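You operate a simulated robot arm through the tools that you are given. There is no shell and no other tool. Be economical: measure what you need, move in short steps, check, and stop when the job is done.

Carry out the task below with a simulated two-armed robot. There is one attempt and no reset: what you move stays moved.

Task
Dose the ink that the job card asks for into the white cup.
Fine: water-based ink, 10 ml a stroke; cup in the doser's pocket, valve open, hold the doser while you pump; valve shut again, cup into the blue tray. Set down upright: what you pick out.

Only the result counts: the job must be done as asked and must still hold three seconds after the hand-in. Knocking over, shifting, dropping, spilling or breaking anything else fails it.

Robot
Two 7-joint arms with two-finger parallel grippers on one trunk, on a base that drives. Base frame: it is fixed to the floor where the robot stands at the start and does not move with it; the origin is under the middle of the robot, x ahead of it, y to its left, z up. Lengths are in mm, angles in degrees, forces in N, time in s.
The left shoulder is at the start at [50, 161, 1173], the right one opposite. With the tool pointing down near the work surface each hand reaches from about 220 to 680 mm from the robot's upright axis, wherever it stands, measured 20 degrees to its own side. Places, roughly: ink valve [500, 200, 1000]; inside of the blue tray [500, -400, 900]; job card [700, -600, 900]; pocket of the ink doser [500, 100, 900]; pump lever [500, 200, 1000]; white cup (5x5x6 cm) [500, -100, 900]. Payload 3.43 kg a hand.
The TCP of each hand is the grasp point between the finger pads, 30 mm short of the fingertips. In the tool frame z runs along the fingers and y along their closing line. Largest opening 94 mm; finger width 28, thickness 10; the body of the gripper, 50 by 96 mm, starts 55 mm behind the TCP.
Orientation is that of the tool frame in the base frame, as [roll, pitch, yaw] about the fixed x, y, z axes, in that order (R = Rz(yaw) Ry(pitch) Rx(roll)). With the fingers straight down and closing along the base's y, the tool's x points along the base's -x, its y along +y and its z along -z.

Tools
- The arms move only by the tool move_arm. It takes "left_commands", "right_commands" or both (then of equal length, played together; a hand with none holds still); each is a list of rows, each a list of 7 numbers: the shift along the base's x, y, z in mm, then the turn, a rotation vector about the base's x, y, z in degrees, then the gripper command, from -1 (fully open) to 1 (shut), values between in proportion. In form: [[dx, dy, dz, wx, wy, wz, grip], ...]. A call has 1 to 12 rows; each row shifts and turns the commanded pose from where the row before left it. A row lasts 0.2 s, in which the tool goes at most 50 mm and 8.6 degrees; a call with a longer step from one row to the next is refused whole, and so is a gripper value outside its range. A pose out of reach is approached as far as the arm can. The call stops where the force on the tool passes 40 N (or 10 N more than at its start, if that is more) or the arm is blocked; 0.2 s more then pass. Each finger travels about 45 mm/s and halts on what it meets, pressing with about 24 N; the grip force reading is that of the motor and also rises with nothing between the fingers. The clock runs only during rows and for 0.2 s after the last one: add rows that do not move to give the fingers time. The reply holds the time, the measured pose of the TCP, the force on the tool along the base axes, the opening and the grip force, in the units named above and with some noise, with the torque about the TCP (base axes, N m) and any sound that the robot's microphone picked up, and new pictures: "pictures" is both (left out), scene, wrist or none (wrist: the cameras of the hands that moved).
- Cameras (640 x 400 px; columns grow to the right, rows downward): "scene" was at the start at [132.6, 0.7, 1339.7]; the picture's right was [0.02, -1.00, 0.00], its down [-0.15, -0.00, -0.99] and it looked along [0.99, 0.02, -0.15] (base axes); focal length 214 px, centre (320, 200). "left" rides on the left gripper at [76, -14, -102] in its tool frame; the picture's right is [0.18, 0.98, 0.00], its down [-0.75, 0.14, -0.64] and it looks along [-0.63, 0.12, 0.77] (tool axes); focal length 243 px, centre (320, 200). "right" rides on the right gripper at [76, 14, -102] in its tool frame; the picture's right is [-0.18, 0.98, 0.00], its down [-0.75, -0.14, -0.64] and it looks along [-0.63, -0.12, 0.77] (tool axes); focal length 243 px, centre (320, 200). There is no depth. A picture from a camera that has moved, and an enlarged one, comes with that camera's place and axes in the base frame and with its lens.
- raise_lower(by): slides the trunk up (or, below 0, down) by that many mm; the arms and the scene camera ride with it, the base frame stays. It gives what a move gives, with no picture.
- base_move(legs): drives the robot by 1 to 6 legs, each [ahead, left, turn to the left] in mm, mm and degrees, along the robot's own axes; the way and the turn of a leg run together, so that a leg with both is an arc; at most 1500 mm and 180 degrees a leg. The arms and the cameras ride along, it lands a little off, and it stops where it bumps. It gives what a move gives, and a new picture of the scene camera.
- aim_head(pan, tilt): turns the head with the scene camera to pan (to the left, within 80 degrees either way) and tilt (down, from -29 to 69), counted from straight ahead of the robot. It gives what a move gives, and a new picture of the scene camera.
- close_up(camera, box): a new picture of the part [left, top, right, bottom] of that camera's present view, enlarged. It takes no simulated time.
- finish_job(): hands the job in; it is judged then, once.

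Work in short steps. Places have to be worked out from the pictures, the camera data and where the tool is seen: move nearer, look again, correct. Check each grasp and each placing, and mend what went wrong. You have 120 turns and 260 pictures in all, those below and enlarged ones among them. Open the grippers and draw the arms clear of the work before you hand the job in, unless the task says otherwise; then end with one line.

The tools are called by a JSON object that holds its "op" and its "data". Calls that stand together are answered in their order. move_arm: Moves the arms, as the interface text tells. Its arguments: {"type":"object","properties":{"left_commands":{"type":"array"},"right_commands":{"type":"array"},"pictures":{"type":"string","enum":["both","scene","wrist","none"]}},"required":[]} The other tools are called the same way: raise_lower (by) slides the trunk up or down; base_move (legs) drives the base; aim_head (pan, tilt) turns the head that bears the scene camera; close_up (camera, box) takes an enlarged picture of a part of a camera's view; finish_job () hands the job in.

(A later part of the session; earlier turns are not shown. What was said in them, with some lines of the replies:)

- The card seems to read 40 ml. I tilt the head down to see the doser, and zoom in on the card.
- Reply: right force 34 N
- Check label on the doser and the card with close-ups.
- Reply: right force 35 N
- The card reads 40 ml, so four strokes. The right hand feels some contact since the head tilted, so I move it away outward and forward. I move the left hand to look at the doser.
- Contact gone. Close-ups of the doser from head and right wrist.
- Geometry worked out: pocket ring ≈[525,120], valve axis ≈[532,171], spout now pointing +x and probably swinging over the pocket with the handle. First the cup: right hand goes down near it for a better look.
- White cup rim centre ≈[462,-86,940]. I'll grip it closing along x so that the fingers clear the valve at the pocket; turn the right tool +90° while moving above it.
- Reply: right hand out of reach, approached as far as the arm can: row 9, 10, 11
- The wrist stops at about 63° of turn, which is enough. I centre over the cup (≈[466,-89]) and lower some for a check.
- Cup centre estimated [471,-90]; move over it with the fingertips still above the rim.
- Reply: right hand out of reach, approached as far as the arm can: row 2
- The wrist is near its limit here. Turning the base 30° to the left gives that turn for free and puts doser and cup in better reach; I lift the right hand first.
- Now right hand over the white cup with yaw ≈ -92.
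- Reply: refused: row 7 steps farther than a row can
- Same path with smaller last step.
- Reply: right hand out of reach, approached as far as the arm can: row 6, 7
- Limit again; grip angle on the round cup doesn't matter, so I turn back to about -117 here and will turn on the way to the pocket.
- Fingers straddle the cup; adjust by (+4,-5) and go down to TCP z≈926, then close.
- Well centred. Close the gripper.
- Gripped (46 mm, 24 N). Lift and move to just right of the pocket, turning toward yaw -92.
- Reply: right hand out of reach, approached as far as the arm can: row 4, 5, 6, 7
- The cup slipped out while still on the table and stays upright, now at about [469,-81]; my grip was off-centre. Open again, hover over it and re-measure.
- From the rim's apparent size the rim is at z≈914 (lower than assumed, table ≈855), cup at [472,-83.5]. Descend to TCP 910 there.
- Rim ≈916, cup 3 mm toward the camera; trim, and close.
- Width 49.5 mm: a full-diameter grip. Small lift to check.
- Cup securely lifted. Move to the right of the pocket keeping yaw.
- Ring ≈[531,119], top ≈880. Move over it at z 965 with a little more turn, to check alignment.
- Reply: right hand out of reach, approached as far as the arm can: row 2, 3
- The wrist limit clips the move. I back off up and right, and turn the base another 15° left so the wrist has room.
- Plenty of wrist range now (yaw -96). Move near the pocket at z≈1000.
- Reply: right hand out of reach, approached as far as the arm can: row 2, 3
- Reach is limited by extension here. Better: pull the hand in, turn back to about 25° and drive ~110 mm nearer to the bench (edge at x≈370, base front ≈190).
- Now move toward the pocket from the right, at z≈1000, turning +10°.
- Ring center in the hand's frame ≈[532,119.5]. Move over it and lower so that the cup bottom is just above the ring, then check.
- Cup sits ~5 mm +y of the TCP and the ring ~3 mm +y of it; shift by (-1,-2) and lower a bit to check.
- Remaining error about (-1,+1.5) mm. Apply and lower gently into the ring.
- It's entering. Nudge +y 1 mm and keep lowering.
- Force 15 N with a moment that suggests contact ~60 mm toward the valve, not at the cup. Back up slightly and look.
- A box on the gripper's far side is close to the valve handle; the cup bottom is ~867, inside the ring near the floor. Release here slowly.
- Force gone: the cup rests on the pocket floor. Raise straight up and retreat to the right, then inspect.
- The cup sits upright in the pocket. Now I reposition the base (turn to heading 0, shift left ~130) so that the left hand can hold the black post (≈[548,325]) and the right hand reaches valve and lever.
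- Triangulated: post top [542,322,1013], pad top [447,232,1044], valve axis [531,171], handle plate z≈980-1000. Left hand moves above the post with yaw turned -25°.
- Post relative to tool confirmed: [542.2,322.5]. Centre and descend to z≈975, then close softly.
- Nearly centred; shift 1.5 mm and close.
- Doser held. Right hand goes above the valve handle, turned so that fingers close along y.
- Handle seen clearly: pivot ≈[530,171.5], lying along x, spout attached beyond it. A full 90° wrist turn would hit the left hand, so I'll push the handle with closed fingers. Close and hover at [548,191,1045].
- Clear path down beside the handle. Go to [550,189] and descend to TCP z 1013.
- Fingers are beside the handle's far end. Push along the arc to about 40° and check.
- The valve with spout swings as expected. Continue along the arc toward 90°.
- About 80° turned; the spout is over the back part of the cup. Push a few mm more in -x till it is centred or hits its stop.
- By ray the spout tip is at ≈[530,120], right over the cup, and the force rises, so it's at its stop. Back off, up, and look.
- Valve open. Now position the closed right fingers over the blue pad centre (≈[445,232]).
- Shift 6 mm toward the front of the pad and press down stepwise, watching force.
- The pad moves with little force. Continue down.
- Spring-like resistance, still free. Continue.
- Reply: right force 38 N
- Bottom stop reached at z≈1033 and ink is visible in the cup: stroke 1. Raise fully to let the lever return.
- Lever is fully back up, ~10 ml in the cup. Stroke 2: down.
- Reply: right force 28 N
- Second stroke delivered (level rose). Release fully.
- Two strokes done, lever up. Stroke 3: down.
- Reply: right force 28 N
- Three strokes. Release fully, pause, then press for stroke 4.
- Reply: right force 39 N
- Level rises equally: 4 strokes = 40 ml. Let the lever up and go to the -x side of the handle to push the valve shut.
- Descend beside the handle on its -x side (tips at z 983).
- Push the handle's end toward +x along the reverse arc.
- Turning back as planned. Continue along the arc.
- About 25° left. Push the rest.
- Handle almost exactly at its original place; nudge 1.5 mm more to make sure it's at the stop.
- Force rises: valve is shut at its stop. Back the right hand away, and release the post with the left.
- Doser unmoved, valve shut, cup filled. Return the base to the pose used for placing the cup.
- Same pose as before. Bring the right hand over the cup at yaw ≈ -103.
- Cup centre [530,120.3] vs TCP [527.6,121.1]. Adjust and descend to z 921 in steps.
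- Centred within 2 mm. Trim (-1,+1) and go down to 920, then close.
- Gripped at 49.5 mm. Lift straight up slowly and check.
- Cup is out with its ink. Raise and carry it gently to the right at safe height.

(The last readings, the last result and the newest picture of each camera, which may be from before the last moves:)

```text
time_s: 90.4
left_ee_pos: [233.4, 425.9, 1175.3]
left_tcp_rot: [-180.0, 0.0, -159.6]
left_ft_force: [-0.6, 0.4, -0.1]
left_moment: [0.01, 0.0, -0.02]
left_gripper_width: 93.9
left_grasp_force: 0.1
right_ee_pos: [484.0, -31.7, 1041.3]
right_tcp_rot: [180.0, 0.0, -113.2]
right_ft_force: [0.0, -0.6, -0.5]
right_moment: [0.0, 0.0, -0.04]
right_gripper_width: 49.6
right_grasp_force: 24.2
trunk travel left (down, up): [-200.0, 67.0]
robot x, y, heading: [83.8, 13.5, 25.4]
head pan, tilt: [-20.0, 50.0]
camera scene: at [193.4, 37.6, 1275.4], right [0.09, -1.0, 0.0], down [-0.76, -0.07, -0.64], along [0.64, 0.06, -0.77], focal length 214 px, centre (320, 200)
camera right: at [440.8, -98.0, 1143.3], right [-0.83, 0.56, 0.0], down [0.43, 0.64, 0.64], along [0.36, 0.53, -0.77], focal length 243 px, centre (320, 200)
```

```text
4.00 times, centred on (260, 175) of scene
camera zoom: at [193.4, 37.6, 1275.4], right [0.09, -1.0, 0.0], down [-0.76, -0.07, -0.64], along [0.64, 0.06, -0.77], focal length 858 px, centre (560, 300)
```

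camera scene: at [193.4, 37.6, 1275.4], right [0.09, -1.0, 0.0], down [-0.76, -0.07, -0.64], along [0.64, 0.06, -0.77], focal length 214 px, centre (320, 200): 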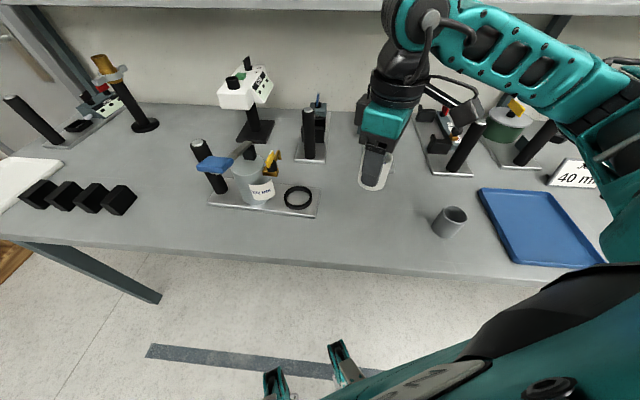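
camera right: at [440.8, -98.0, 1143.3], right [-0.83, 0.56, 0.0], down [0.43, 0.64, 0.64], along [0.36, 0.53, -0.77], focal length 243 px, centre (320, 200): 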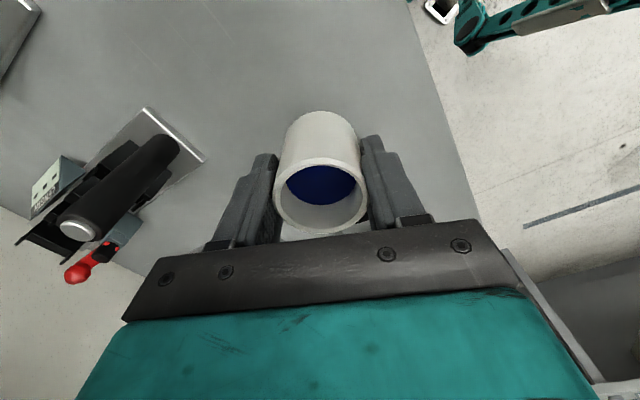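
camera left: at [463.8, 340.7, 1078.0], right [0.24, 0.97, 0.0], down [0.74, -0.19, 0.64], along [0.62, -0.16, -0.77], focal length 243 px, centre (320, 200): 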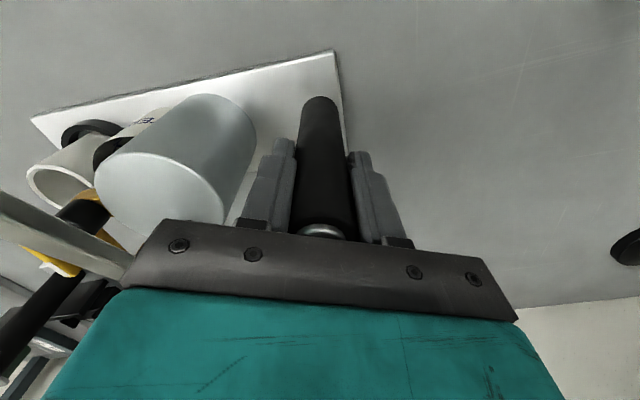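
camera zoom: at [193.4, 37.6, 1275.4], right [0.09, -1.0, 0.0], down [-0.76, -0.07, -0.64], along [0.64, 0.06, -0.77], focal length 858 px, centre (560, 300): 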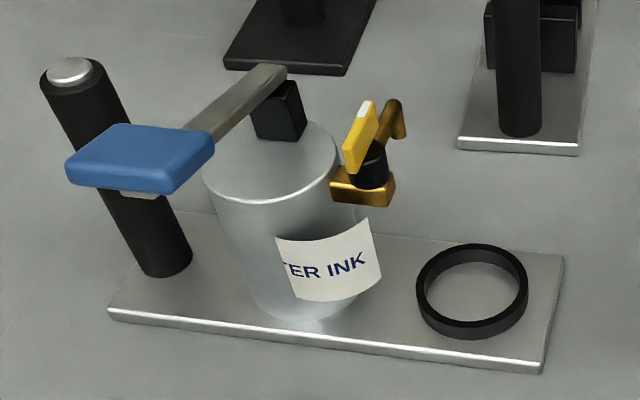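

Doser and valve look exactly as at the start. Turn the base right in gentle steps toward the tray.

{"op": "base_move", "data": {"legs": [[0, 0, -15], [0, 0, -15], [0, 0, -15]]}}

{"op": "aim_head", "data": {"pan": -15, "tilt": 45}}

```text
time_s: 93.4
left_ee_pos: [480.6, 195.3, 1175.7]
left_tcp_rot: [179.9, 0.0, 155.2]
left_ft_force: [0.0, -0.4, -0.9]
left_moment: [0.0, 0.01, 0.01]
left_gripper_width: 94.0
left_grasp_force: 0.0
right_ee_pos: [332.1, -304.0, 1041.7]
right_tcp_rot: [180.0, 0.0, -158.6]
right_ft_force: [0.3, 1.1, -0.3]
right_moment: [0.02, 0.0, -0.02]
right_gripper_width: 49.6
right_grasp_force: 23.7
trunk travel left (down, up): [-200.0, 67.0]
robot x, y, heading: [80.8, 13.2, -19.9]
head pan, tilt: [-20.0, 50.0]
camera scene: at [177.3, -49.9, 1275.3], right [-0.64, -0.77, 0.0], down [-0.59, 0.49, -0.64], along [0.49, -0.41, -0.77], focal length 214 px, centre (320, 200)
```

scene: 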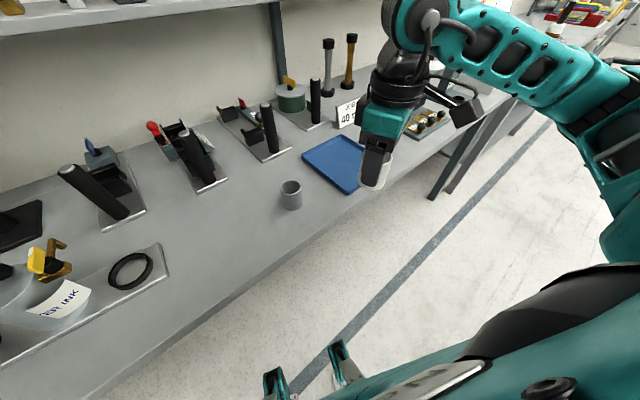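

```text
time_s: 94.1
left_ee_pos: [480.5, 196.3, 1176.2]
left_tcp_rot: [180.0, 0.0, 155.2]
left_ft_force: [1.2, 0.0, 0.0]
left_moment: [0.02, -0.04, -0.04]
left_gripper_width: 93.9
left_grasp_force: 0.0
right_ee_pos: [331.1, -304.0, 1041.5]
right_tcp_rot: [179.9, 0.0, -158.7]
right_ft_force: [-0.1, -1.2, 0.6]
right_moment: [0.0, -0.02, 0.01]
right_gripper_width: 49.5
right_grasp_force: 24.1
trunk travel left (down, up): [-200.0, 67.0]
robot x, y, heading: [79.8, 13.3, -19.9]
head pan, tilt: [-15.0, 45.0]
camera scene: at [184.9, -46.8, 1282.2], right [-0.57, -0.82, 0.0], down [-0.58, 0.41, -0.71], along [0.58, -0.4, -0.71], focal length 214 px, centre (320, 200)
```

scene: 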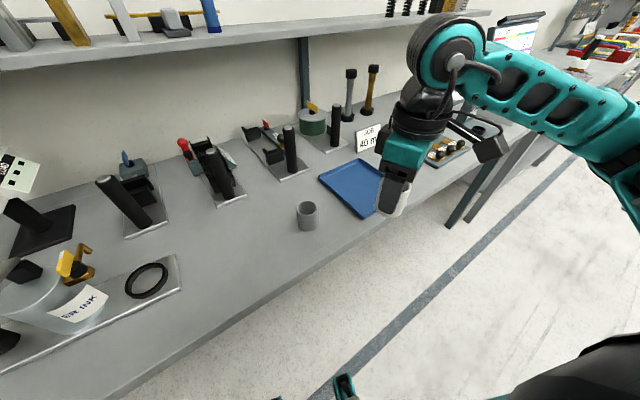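

Tray spans about x 418–622, y -342…-514. Carry the cup over its middle.

{"op": "move_arm", "data": {"right_commands": [[12, -8, 0, 0, 0, 0, 1], [22, -15, 0, 0, 0, 0, 1], [28, -19, 0, 0, 0, 0, 1], [28, -19, 0, 0, 0, 0, 1], [28, -19, 0, 0, 0, 0, 1], [28, -19, 0, 0, 0, 0, 1], [20, -14, 0, 0, 0, 0, 1], [10, -7, 0, 0, 0, 0, 1]], "pictures": "both"}}

```text
time_s: 95.9
left_ee_pos: [480.6, 196.8, 1175.7]
left_tcp_rot: [-180.0, 0.0, 155.3]
left_ft_force: [-0.5, -0.7, -0.3]
left_moment: [0.06, -0.03, -0.01]
left_gripper_width: 94.0
left_grasp_force: 0.1
right_ee_pos: [432.2, -371.5, 1043.2]
right_tcp_rot: [180.0, 0.0, -158.6]
right_ft_force: [0.0, 0.4, -0.4]
right_moment: [0.03, -0.04, 0.04]
right_gripper_width: 49.5
right_grasp_force: 23.0
right hand out of reach, approached as far as the arm can: row 5, 6, 7, 8
trunk travel left (down, up): [-200.0, 67.0]
robot x, y, heading: [77.7, 13.8, -20.2]
head pan, tilt: [-15.0, 45.0]
camera scene: at [184.9, -46.8, 1282.3], right [-0.57, -0.82, 0.0], down [-0.58, 0.4, -0.71], along [0.58, -0.4, -0.71], focal length 214 px, centre (320, 200)
camera right: at [356.5, -388.3, 1145.3], right [-0.19, 0.98, 0.0], down [0.75, 0.14, 0.64], along [0.63, 0.12, -0.77], focal length 243 px, centre (320, 200)
```

scene: 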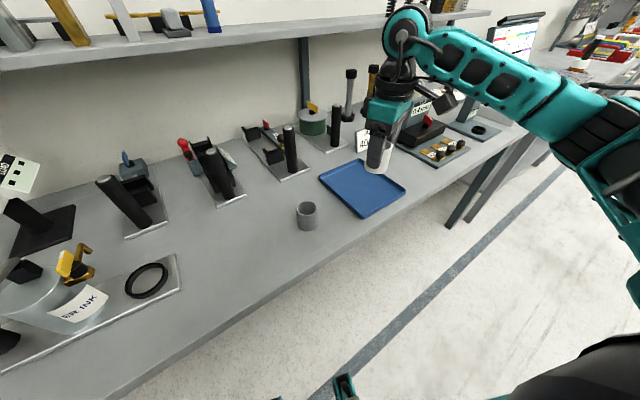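
right: 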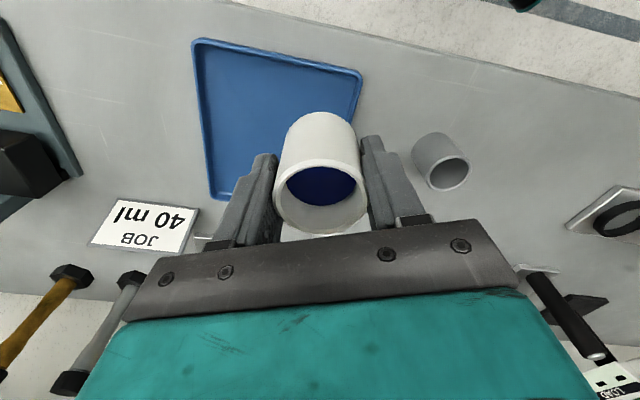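

The turned wrist limits reach; turn it back (−40°) and continue over the tray.

{"op": "move_arm", "data": {"right_commands": [[0, 0, 0, 0, 0, -5, 1], [0, 0, 0, 0, 0, -7, 1], [5, -4, 0, 0, 0, -7, 1], [12, -9, 0, 0, 0, -7, 1], [16, -12, 0, 0, 0, -7, 1], [16, -12, 0, 0, 0, -5, 1], [14, -11, 0, 0, 0, 0, 1], [8, -6, 0, 0, 0, 0, 1]], "pictures": "both"}}

{"op": "close_up", "data": {"camera": "scene", "box": [290, 100, 450, 230]}}

```text
time_s: 97.7
left_ee_pos: [480.4, 196.6, 1176.0]
left_tcp_rot: [-180.0, 0.0, 155.2]
left_ft_force: [0.8, 0.1, 0.7]
left_moment: [-0.01, -0.01, 0.0]
left_gripper_width: 94.0
left_grasp_force: 0.1
right_ee_pos: [502.6, -425.2, 1042.6]
right_tcp_rot: [-179.9, 0.1, 163.3]
right_ft_force: [-0.9, 0.7, -0.4]
right_moment: [-0.02, -0.02, 0.0]
right_gripper_width: 49.7
right_grasp_force: 23.5
trunk travel left (down, up): [-200.0, 67.0]
robot x, y, heading: [81.3, 15.3, -20.1]
head pan, tilt: [-15.0, 45.0]
camera scene: at [185.0, -46.8, 1282.2], right [-0.57, -0.82, 0.0], down [-0.58, 0.4, -0.71], along [0.58, -0.4, -0.71], focal length 214 px, centre (320, 200)
camera right: at [433.2, -390.9, 1144.5], right [0.46, 0.89, 0.0], down [0.68, -0.35, 0.64], along [0.57, -0.29, -0.77], focal length 243 px, centre (320, 200)
```

scene: 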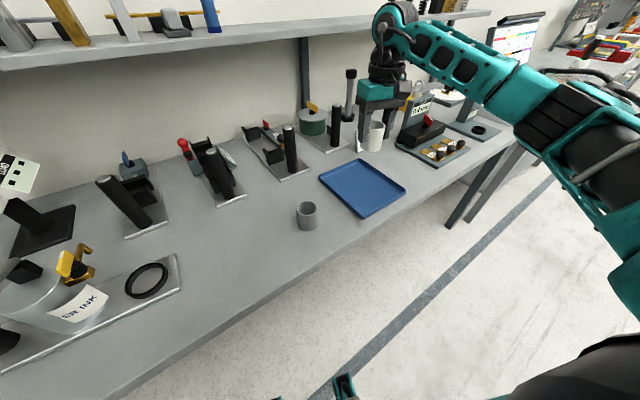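
right: 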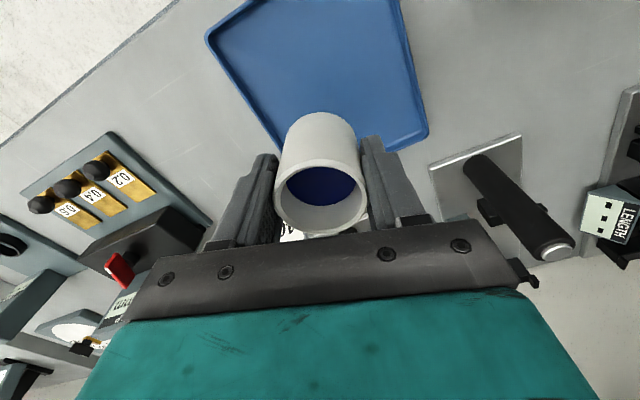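

```text
3.08 times, centred on (370, 165) of scene
camera zoom: at [185.0, -46.8, 1282.2], right [-0.57, -0.82, 0.0], down [-0.58, 0.4, -0.71], along [0.58, -0.4, -0.71], focal length 660 px, centre (166, 308)
```

zoom: 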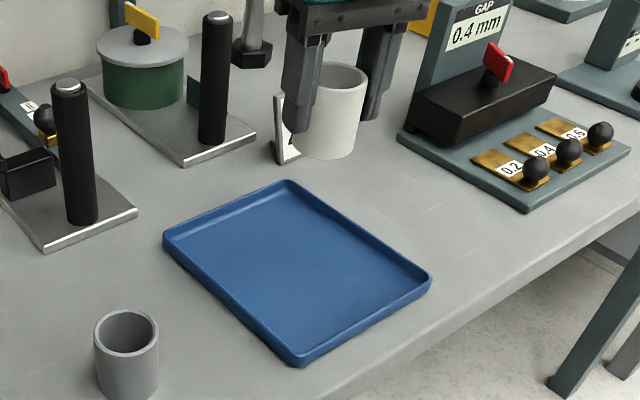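

Directly below the cup is the tray's middle. Lower in steps.

{"op": "move_arm", "data": {"right_commands": [[0, 0, -15, 0, 0, 0, 1], [0, 0, -25, 0, 0, 0, 1], [0, 0, -25, 0, 0, 0, 1], [0, 0, -25, 0, 0, 0, 1], [0, 0, -15, 0, 0, 0, 1], [0, 0, -10, 0, 0, 0, 1]], "pictures": "none"}}

{"op": "close_up", "data": {"camera": "scene", "box": [290, 120, 450, 230]}}

```text
time_s: 99.1
left_ee_pos: [479.6, 195.4, 1175.6]
left_tcp_rot: [180.0, 0.0, 155.2]
left_ft_force: [-1.6, -0.5, 0.0]
left_moment: [-0.02, -0.02, 0.0]
left_gripper_width: 94.0
left_grasp_force: 0.0
right_ee_pos: [502.4, -425.1, 927.8]
right_tcp_rot: [180.0, 0.0, 163.4]
right_ft_force: [1.0, -0.3, -0.2]
right_moment: [-0.01, 0.01, -0.02]
right_gripper_width: 49.4
right_grasp_force: 24.4
trunk travel left (down, up): [-200.0, 67.0]
robot x, y, heading: [83.5, 13.6, -19.8]
head pan, tilt: [-15.0, 45.0]
```

```text
3.64 times, centred on (370, 175) of scene
camera zoom: at [185.0, -46.8, 1282.3], right [-0.57, -0.82, 0.0], down [-0.58, 0.4, -0.71], along [0.58, -0.4, -0.71], focal length 780 px, centre (138, 291)
```

zoom: 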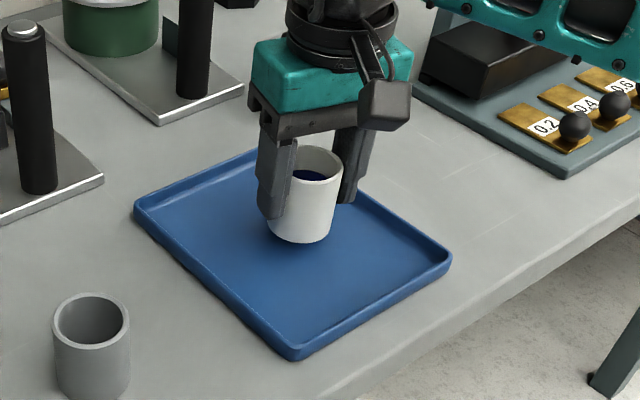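

Over the tray and close to the floor. Lower slowly until contact.

{"op": "move_arm", "data": {"right_commands": [[0, 0, -5, 0, 0, 0, 1], [0, 0, -4, 0, 0, 0, 1], [0, 0, -2, 0, 0, 0, 1]], "pictures": "none"}}

{"op": "close_up", "data": {"camera": "scene", "box": [330, 130, 410, 190]}}

```text
time_s: 99.9
left_ee_pos: [480.3, 195.7, 1175.1]
left_tcp_rot: [-180.0, 0.0, 155.2]
left_ft_force: [-0.5, -0.3, -0.3]
left_moment: [0.0, 0.01, -0.03]
left_gripper_width: 93.8
left_grasp_force: 0.1
right_ee_pos: [501.2, -425.3, 915.8]
right_tcp_rot: [-179.9, 0.0, 163.4]
right_ft_force: [-0.4, -0.3, -1.1]
right_moment: [0.02, -0.01, -0.01]
right_gripper_width: 49.7
right_grasp_force: 24.3
trunk travel left (down, up): [-200.0, 67.0]
robot x, y, heading: [83.1, 12.5, -19.8]
head pan, tilt: [-15.0, 45.0]
```

```text
6.67 times, centred on (370, 160) of scene
camera zoom: at [184.9, -46.8, 1282.3], right [-0.57, -0.82, 0.0], down [-0.58, 0.4, -0.71], along [0.58, -0.4, -0.71], focal length 1430 px, centre (-13, 467)
```

zoom: 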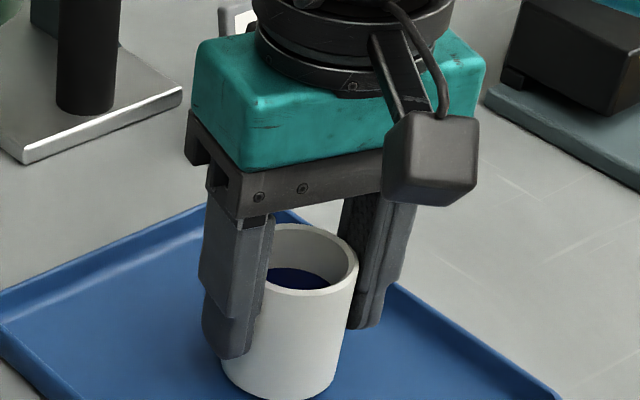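

Not yet in contact (force ~0). Continue in 2 mm steps.

{"op": "move_arm", "data": {"right_commands": [[0, 0, -2, 0, 0, 0, 1], [0, 0, -2, 0, 0, 0, 1]], "pictures": "none"}}

```text
time_s: 100.5
left_ee_pos: [480.6, 196.4, 1176.0]
left_tcp_rot: [-180.0, 0.1, 155.1]
left_ft_force: [-0.3, 0.8, -0.2]
left_moment: [0.0, 0.02, -0.03]
left_gripper_width: 93.9
left_grasp_force: 0.0
right_ee_pos: [501.5, -423.9, 913.2]
right_tcp_rot: [180.0, 0.0, 163.4]
right_ft_force: [-0.4, 0.2, 3.8]
right_moment: [-0.05, 0.05, 0.0]
right_gripper_width: 49.6
right_grasp_force: 24.1
trunk travel left (down, up): [-200.0, 67.0]
robot x, y, heading: [75.9, 11.2, -19.6]
head pan, tilt: [-15.0, 45.0]
```

Contact (3.8 N). Release slowly.

{"op": "move_arm", "data": {"right_commands": [[0, 0, 0, 0, 0, 0, -0.08], [0, 0, 0, 0, 0, 0, -0.15], [0, 0, 0, 0, 0, 0, -0.3], [0, 0, 0, 0, 0, 0, -0.5], [0, 0, 0, 0, 0, 0, -0.8], [0, 0, 0, 0, 0, 0, -0.8]], "pictures": "wrist"}}

{"op": "close_up", "data": {"camera": "scene", "box": [330, 130, 410, 190]}}

```text
time_s: 101.9
left_ee_pos: [479.3, 196.0, 1175.8]
left_tcp_rot: [180.0, 0.0, 155.2]
left_ft_force: [0.6, 0.0, -0.1]
left_moment: [-0.01, 0.01, -0.01]
left_gripper_width: 93.9
left_grasp_force: 0.1
right_ee_pos: [502.1, -424.2, 912.2]
right_tcp_rot: [-179.9, 0.0, 163.3]
right_ft_force: [0.5, 0.3, -0.1]
right_moment: [0.02, -0.03, 0.0]
right_gripper_width: 84.4
right_grasp_force: 0.0
trunk travel left (down, up): [-200.0, 67.0]
robot x, y, heading: [86.4, 12.6, -19.9]
head pan, tilt: [-15.0, 45.0]
camera right: at [433.3, -391.0, 1014.1], right [0.46, 0.89, 0.0], down [0.68, -0.35, 0.64], along [0.57, -0.29, -0.77], focal length 243 px, centre (320, 200)
```

right: 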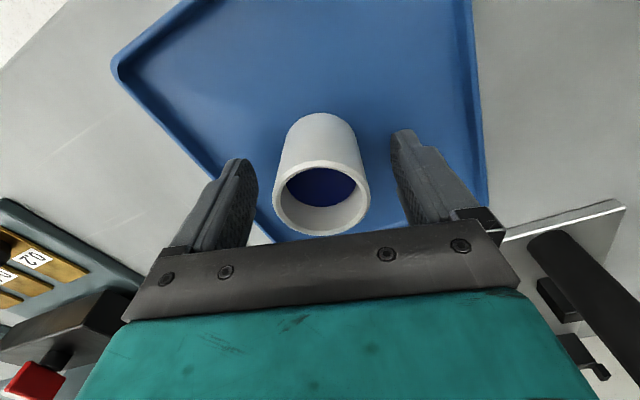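

```text
6.67 times, centred on (370, 160) of scene
camera zoom: at [184.9, -46.8, 1282.3], right [-0.57, -0.82, 0.0], down [-0.58, 0.4, -0.71], along [0.58, -0.4, -0.71], focal length 1430 px, centre (-13, 467)
```

zoom: 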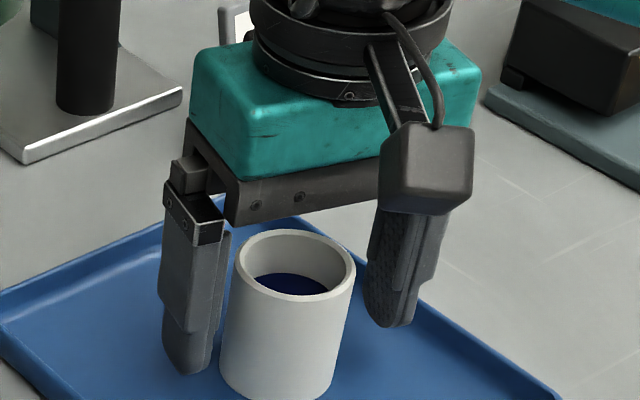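

The cup stands upright in the tray. Raise straight up, then draw back.

{"op": "move_arm", "data": {"right_commands": [[0, 0, 15, 0, 0, 0, -0.8], [0, 0, 35, 0, 0, 0, -0.8], [0, 0, 45, 0, 0, 0, -1], [0, 0, 45, 0, 0, 0, -1], [-20, 5, 40, 0, 0, 0, -1], [-40, 10, 20, 0, 0, 0, -1], [-40, 10, 0, 0, 0, 0, -1], [-40, 10, 0, 0, 0, 0, -1]], "pictures": "scene"}}

{"op": "close_up", "data": {"camera": "scene", "box": [280, 120, 440, 230]}}

{"op": "aim_head", "data": {"pan": 35, "tilt": 45}}

```text
time_s: 103.7
left_ee_pos: [479.7, 195.9, 1175.5]
left_tcp_rot: [-180.0, 0.2, 155.1]
left_ft_force: [-0.1, -0.1, 0.9]
left_moment: [0.01, 0.02, -0.01]
left_gripper_width: 93.9
left_grasp_force: 0.1
right_ee_pos: [361.2, -389.9, 1112.0]
right_tcp_rot: [-179.9, 0.0, 163.5]
right_ft_force: [0.1, 0.9, 0.1]
right_moment: [0.01, -0.01, -0.02]
right_gripper_width: 94.0
right_grasp_force: 0.0
trunk travel left (down, up): [-200.0, 67.0]
robot x, y, heading: [80.9, 15.0, -19.8]
head pan, tilt: [-15.0, 45.0]
camera scene: at [184.3, -46.8, 1282.4], right [-0.57, -0.82, 0.0], down [-0.58, 0.4, -0.71], along [0.58, -0.4, -0.71], focal length 214 px, centre (320, 200)
```

scene: 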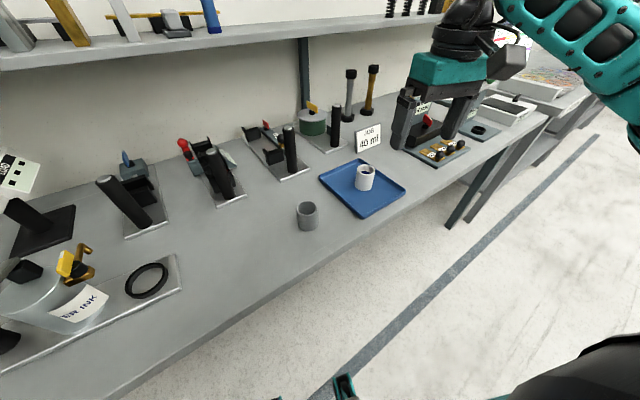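

```text
3.64 times, centred on (360, 175) of scene
camera zoom: at [184.3, -46.8, 1282.4], right [-0.57, -0.82, 0.0], down [-0.58, 0.4, -0.71], along [0.58, -0.4, -0.71], focal length 780 px, centre (174, 291)
```

zoom: 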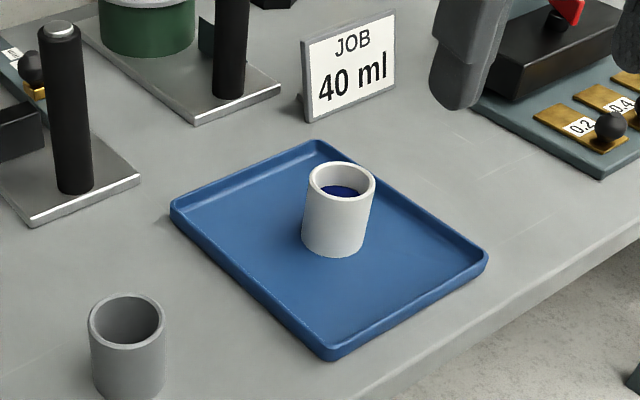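

```text
time_s: 104.9
left_ee_pos: [479.9, 194.7, 1175.3]
left_tcp_rot: [-179.9, 0.0, 155.2]
left_ft_force: [-0.3, 0.7, -0.8]
left_moment: [0.0, 0.02, 0.01]
left_gripper_width: 94.1
left_grasp_force: 0.0
right_ee_pos: [362.0, -389.5, 1111.2]
right_tcp_rot: [180.0, 0.0, 163.4]
right_ft_force: [-0.1, -0.3, -0.3]
right_moment: [-0.02, -0.01, -0.03]
right_gripper_width: 94.0
right_grasp_force: 0.0
trunk travel left (down, up): [-200.0, 67.0]
robot x, y, heading: [80.7, 14.2, -19.9]
head pan, tilt: [35.0, 45.0]
camera scene: at [196.8, 20.8, 1282.3], right [0.26, -0.97, 0.0], down [-0.68, -0.18, -0.71], along [0.68, 0.18, -0.71], focal length 214 px, centre (320, 200)
```

scene: 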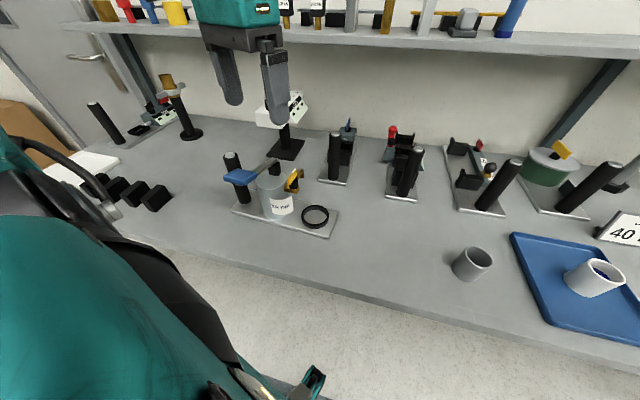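

All in place: cup upright with ink in the tray, valve shut, doser unmoved. Draw the left hand back, then hand in.

{"op": "move_arm", "data": {"left_commands": [[-40, 10, 0, 0, 0, 0, -1], [-45, 15, 0, 0, 0, 0, -1], [-45, 15, 0, 0, 0, 0, -1]], "pictures": "none"}}

```text
time_s: 105.7
left_ee_pos: [349.4, 237.8, 1174.9]
left_tcp_rot: [180.0, 0.0, 155.0]
left_ft_force: [-0.3, -0.5, -0.4]
left_moment: [-0.02, 0.0, 0.03]
left_gripper_width: 93.9
left_grasp_force: 0.1
right_ee_pos: [362.9, -389.7, 1113.3]
right_tcp_rot: [-180.0, 0.0, 163.4]
right_ft_force: [-0.6, 0.3, 0.9]
right_moment: [0.01, -0.03, 0.0]
right_gripper_width: 94.3
right_grasp_force: 0.1
trunk travel left (down, up): [-200.0, 67.0]
robot x, y, heading: [81.1, 14.7, -19.9]
head pan, tilt: [35.0, 45.0]
```

Both arms are clear and the grippers open; hand in.

{"op": "finish_job", "data": {}}

```text
The job is handed in.
```

I pumped four strokes (40 ml) of water-based ink into the white cup, shut the valve again and set the cup upright in the blue tray; the job is handed in, result not yet reported.
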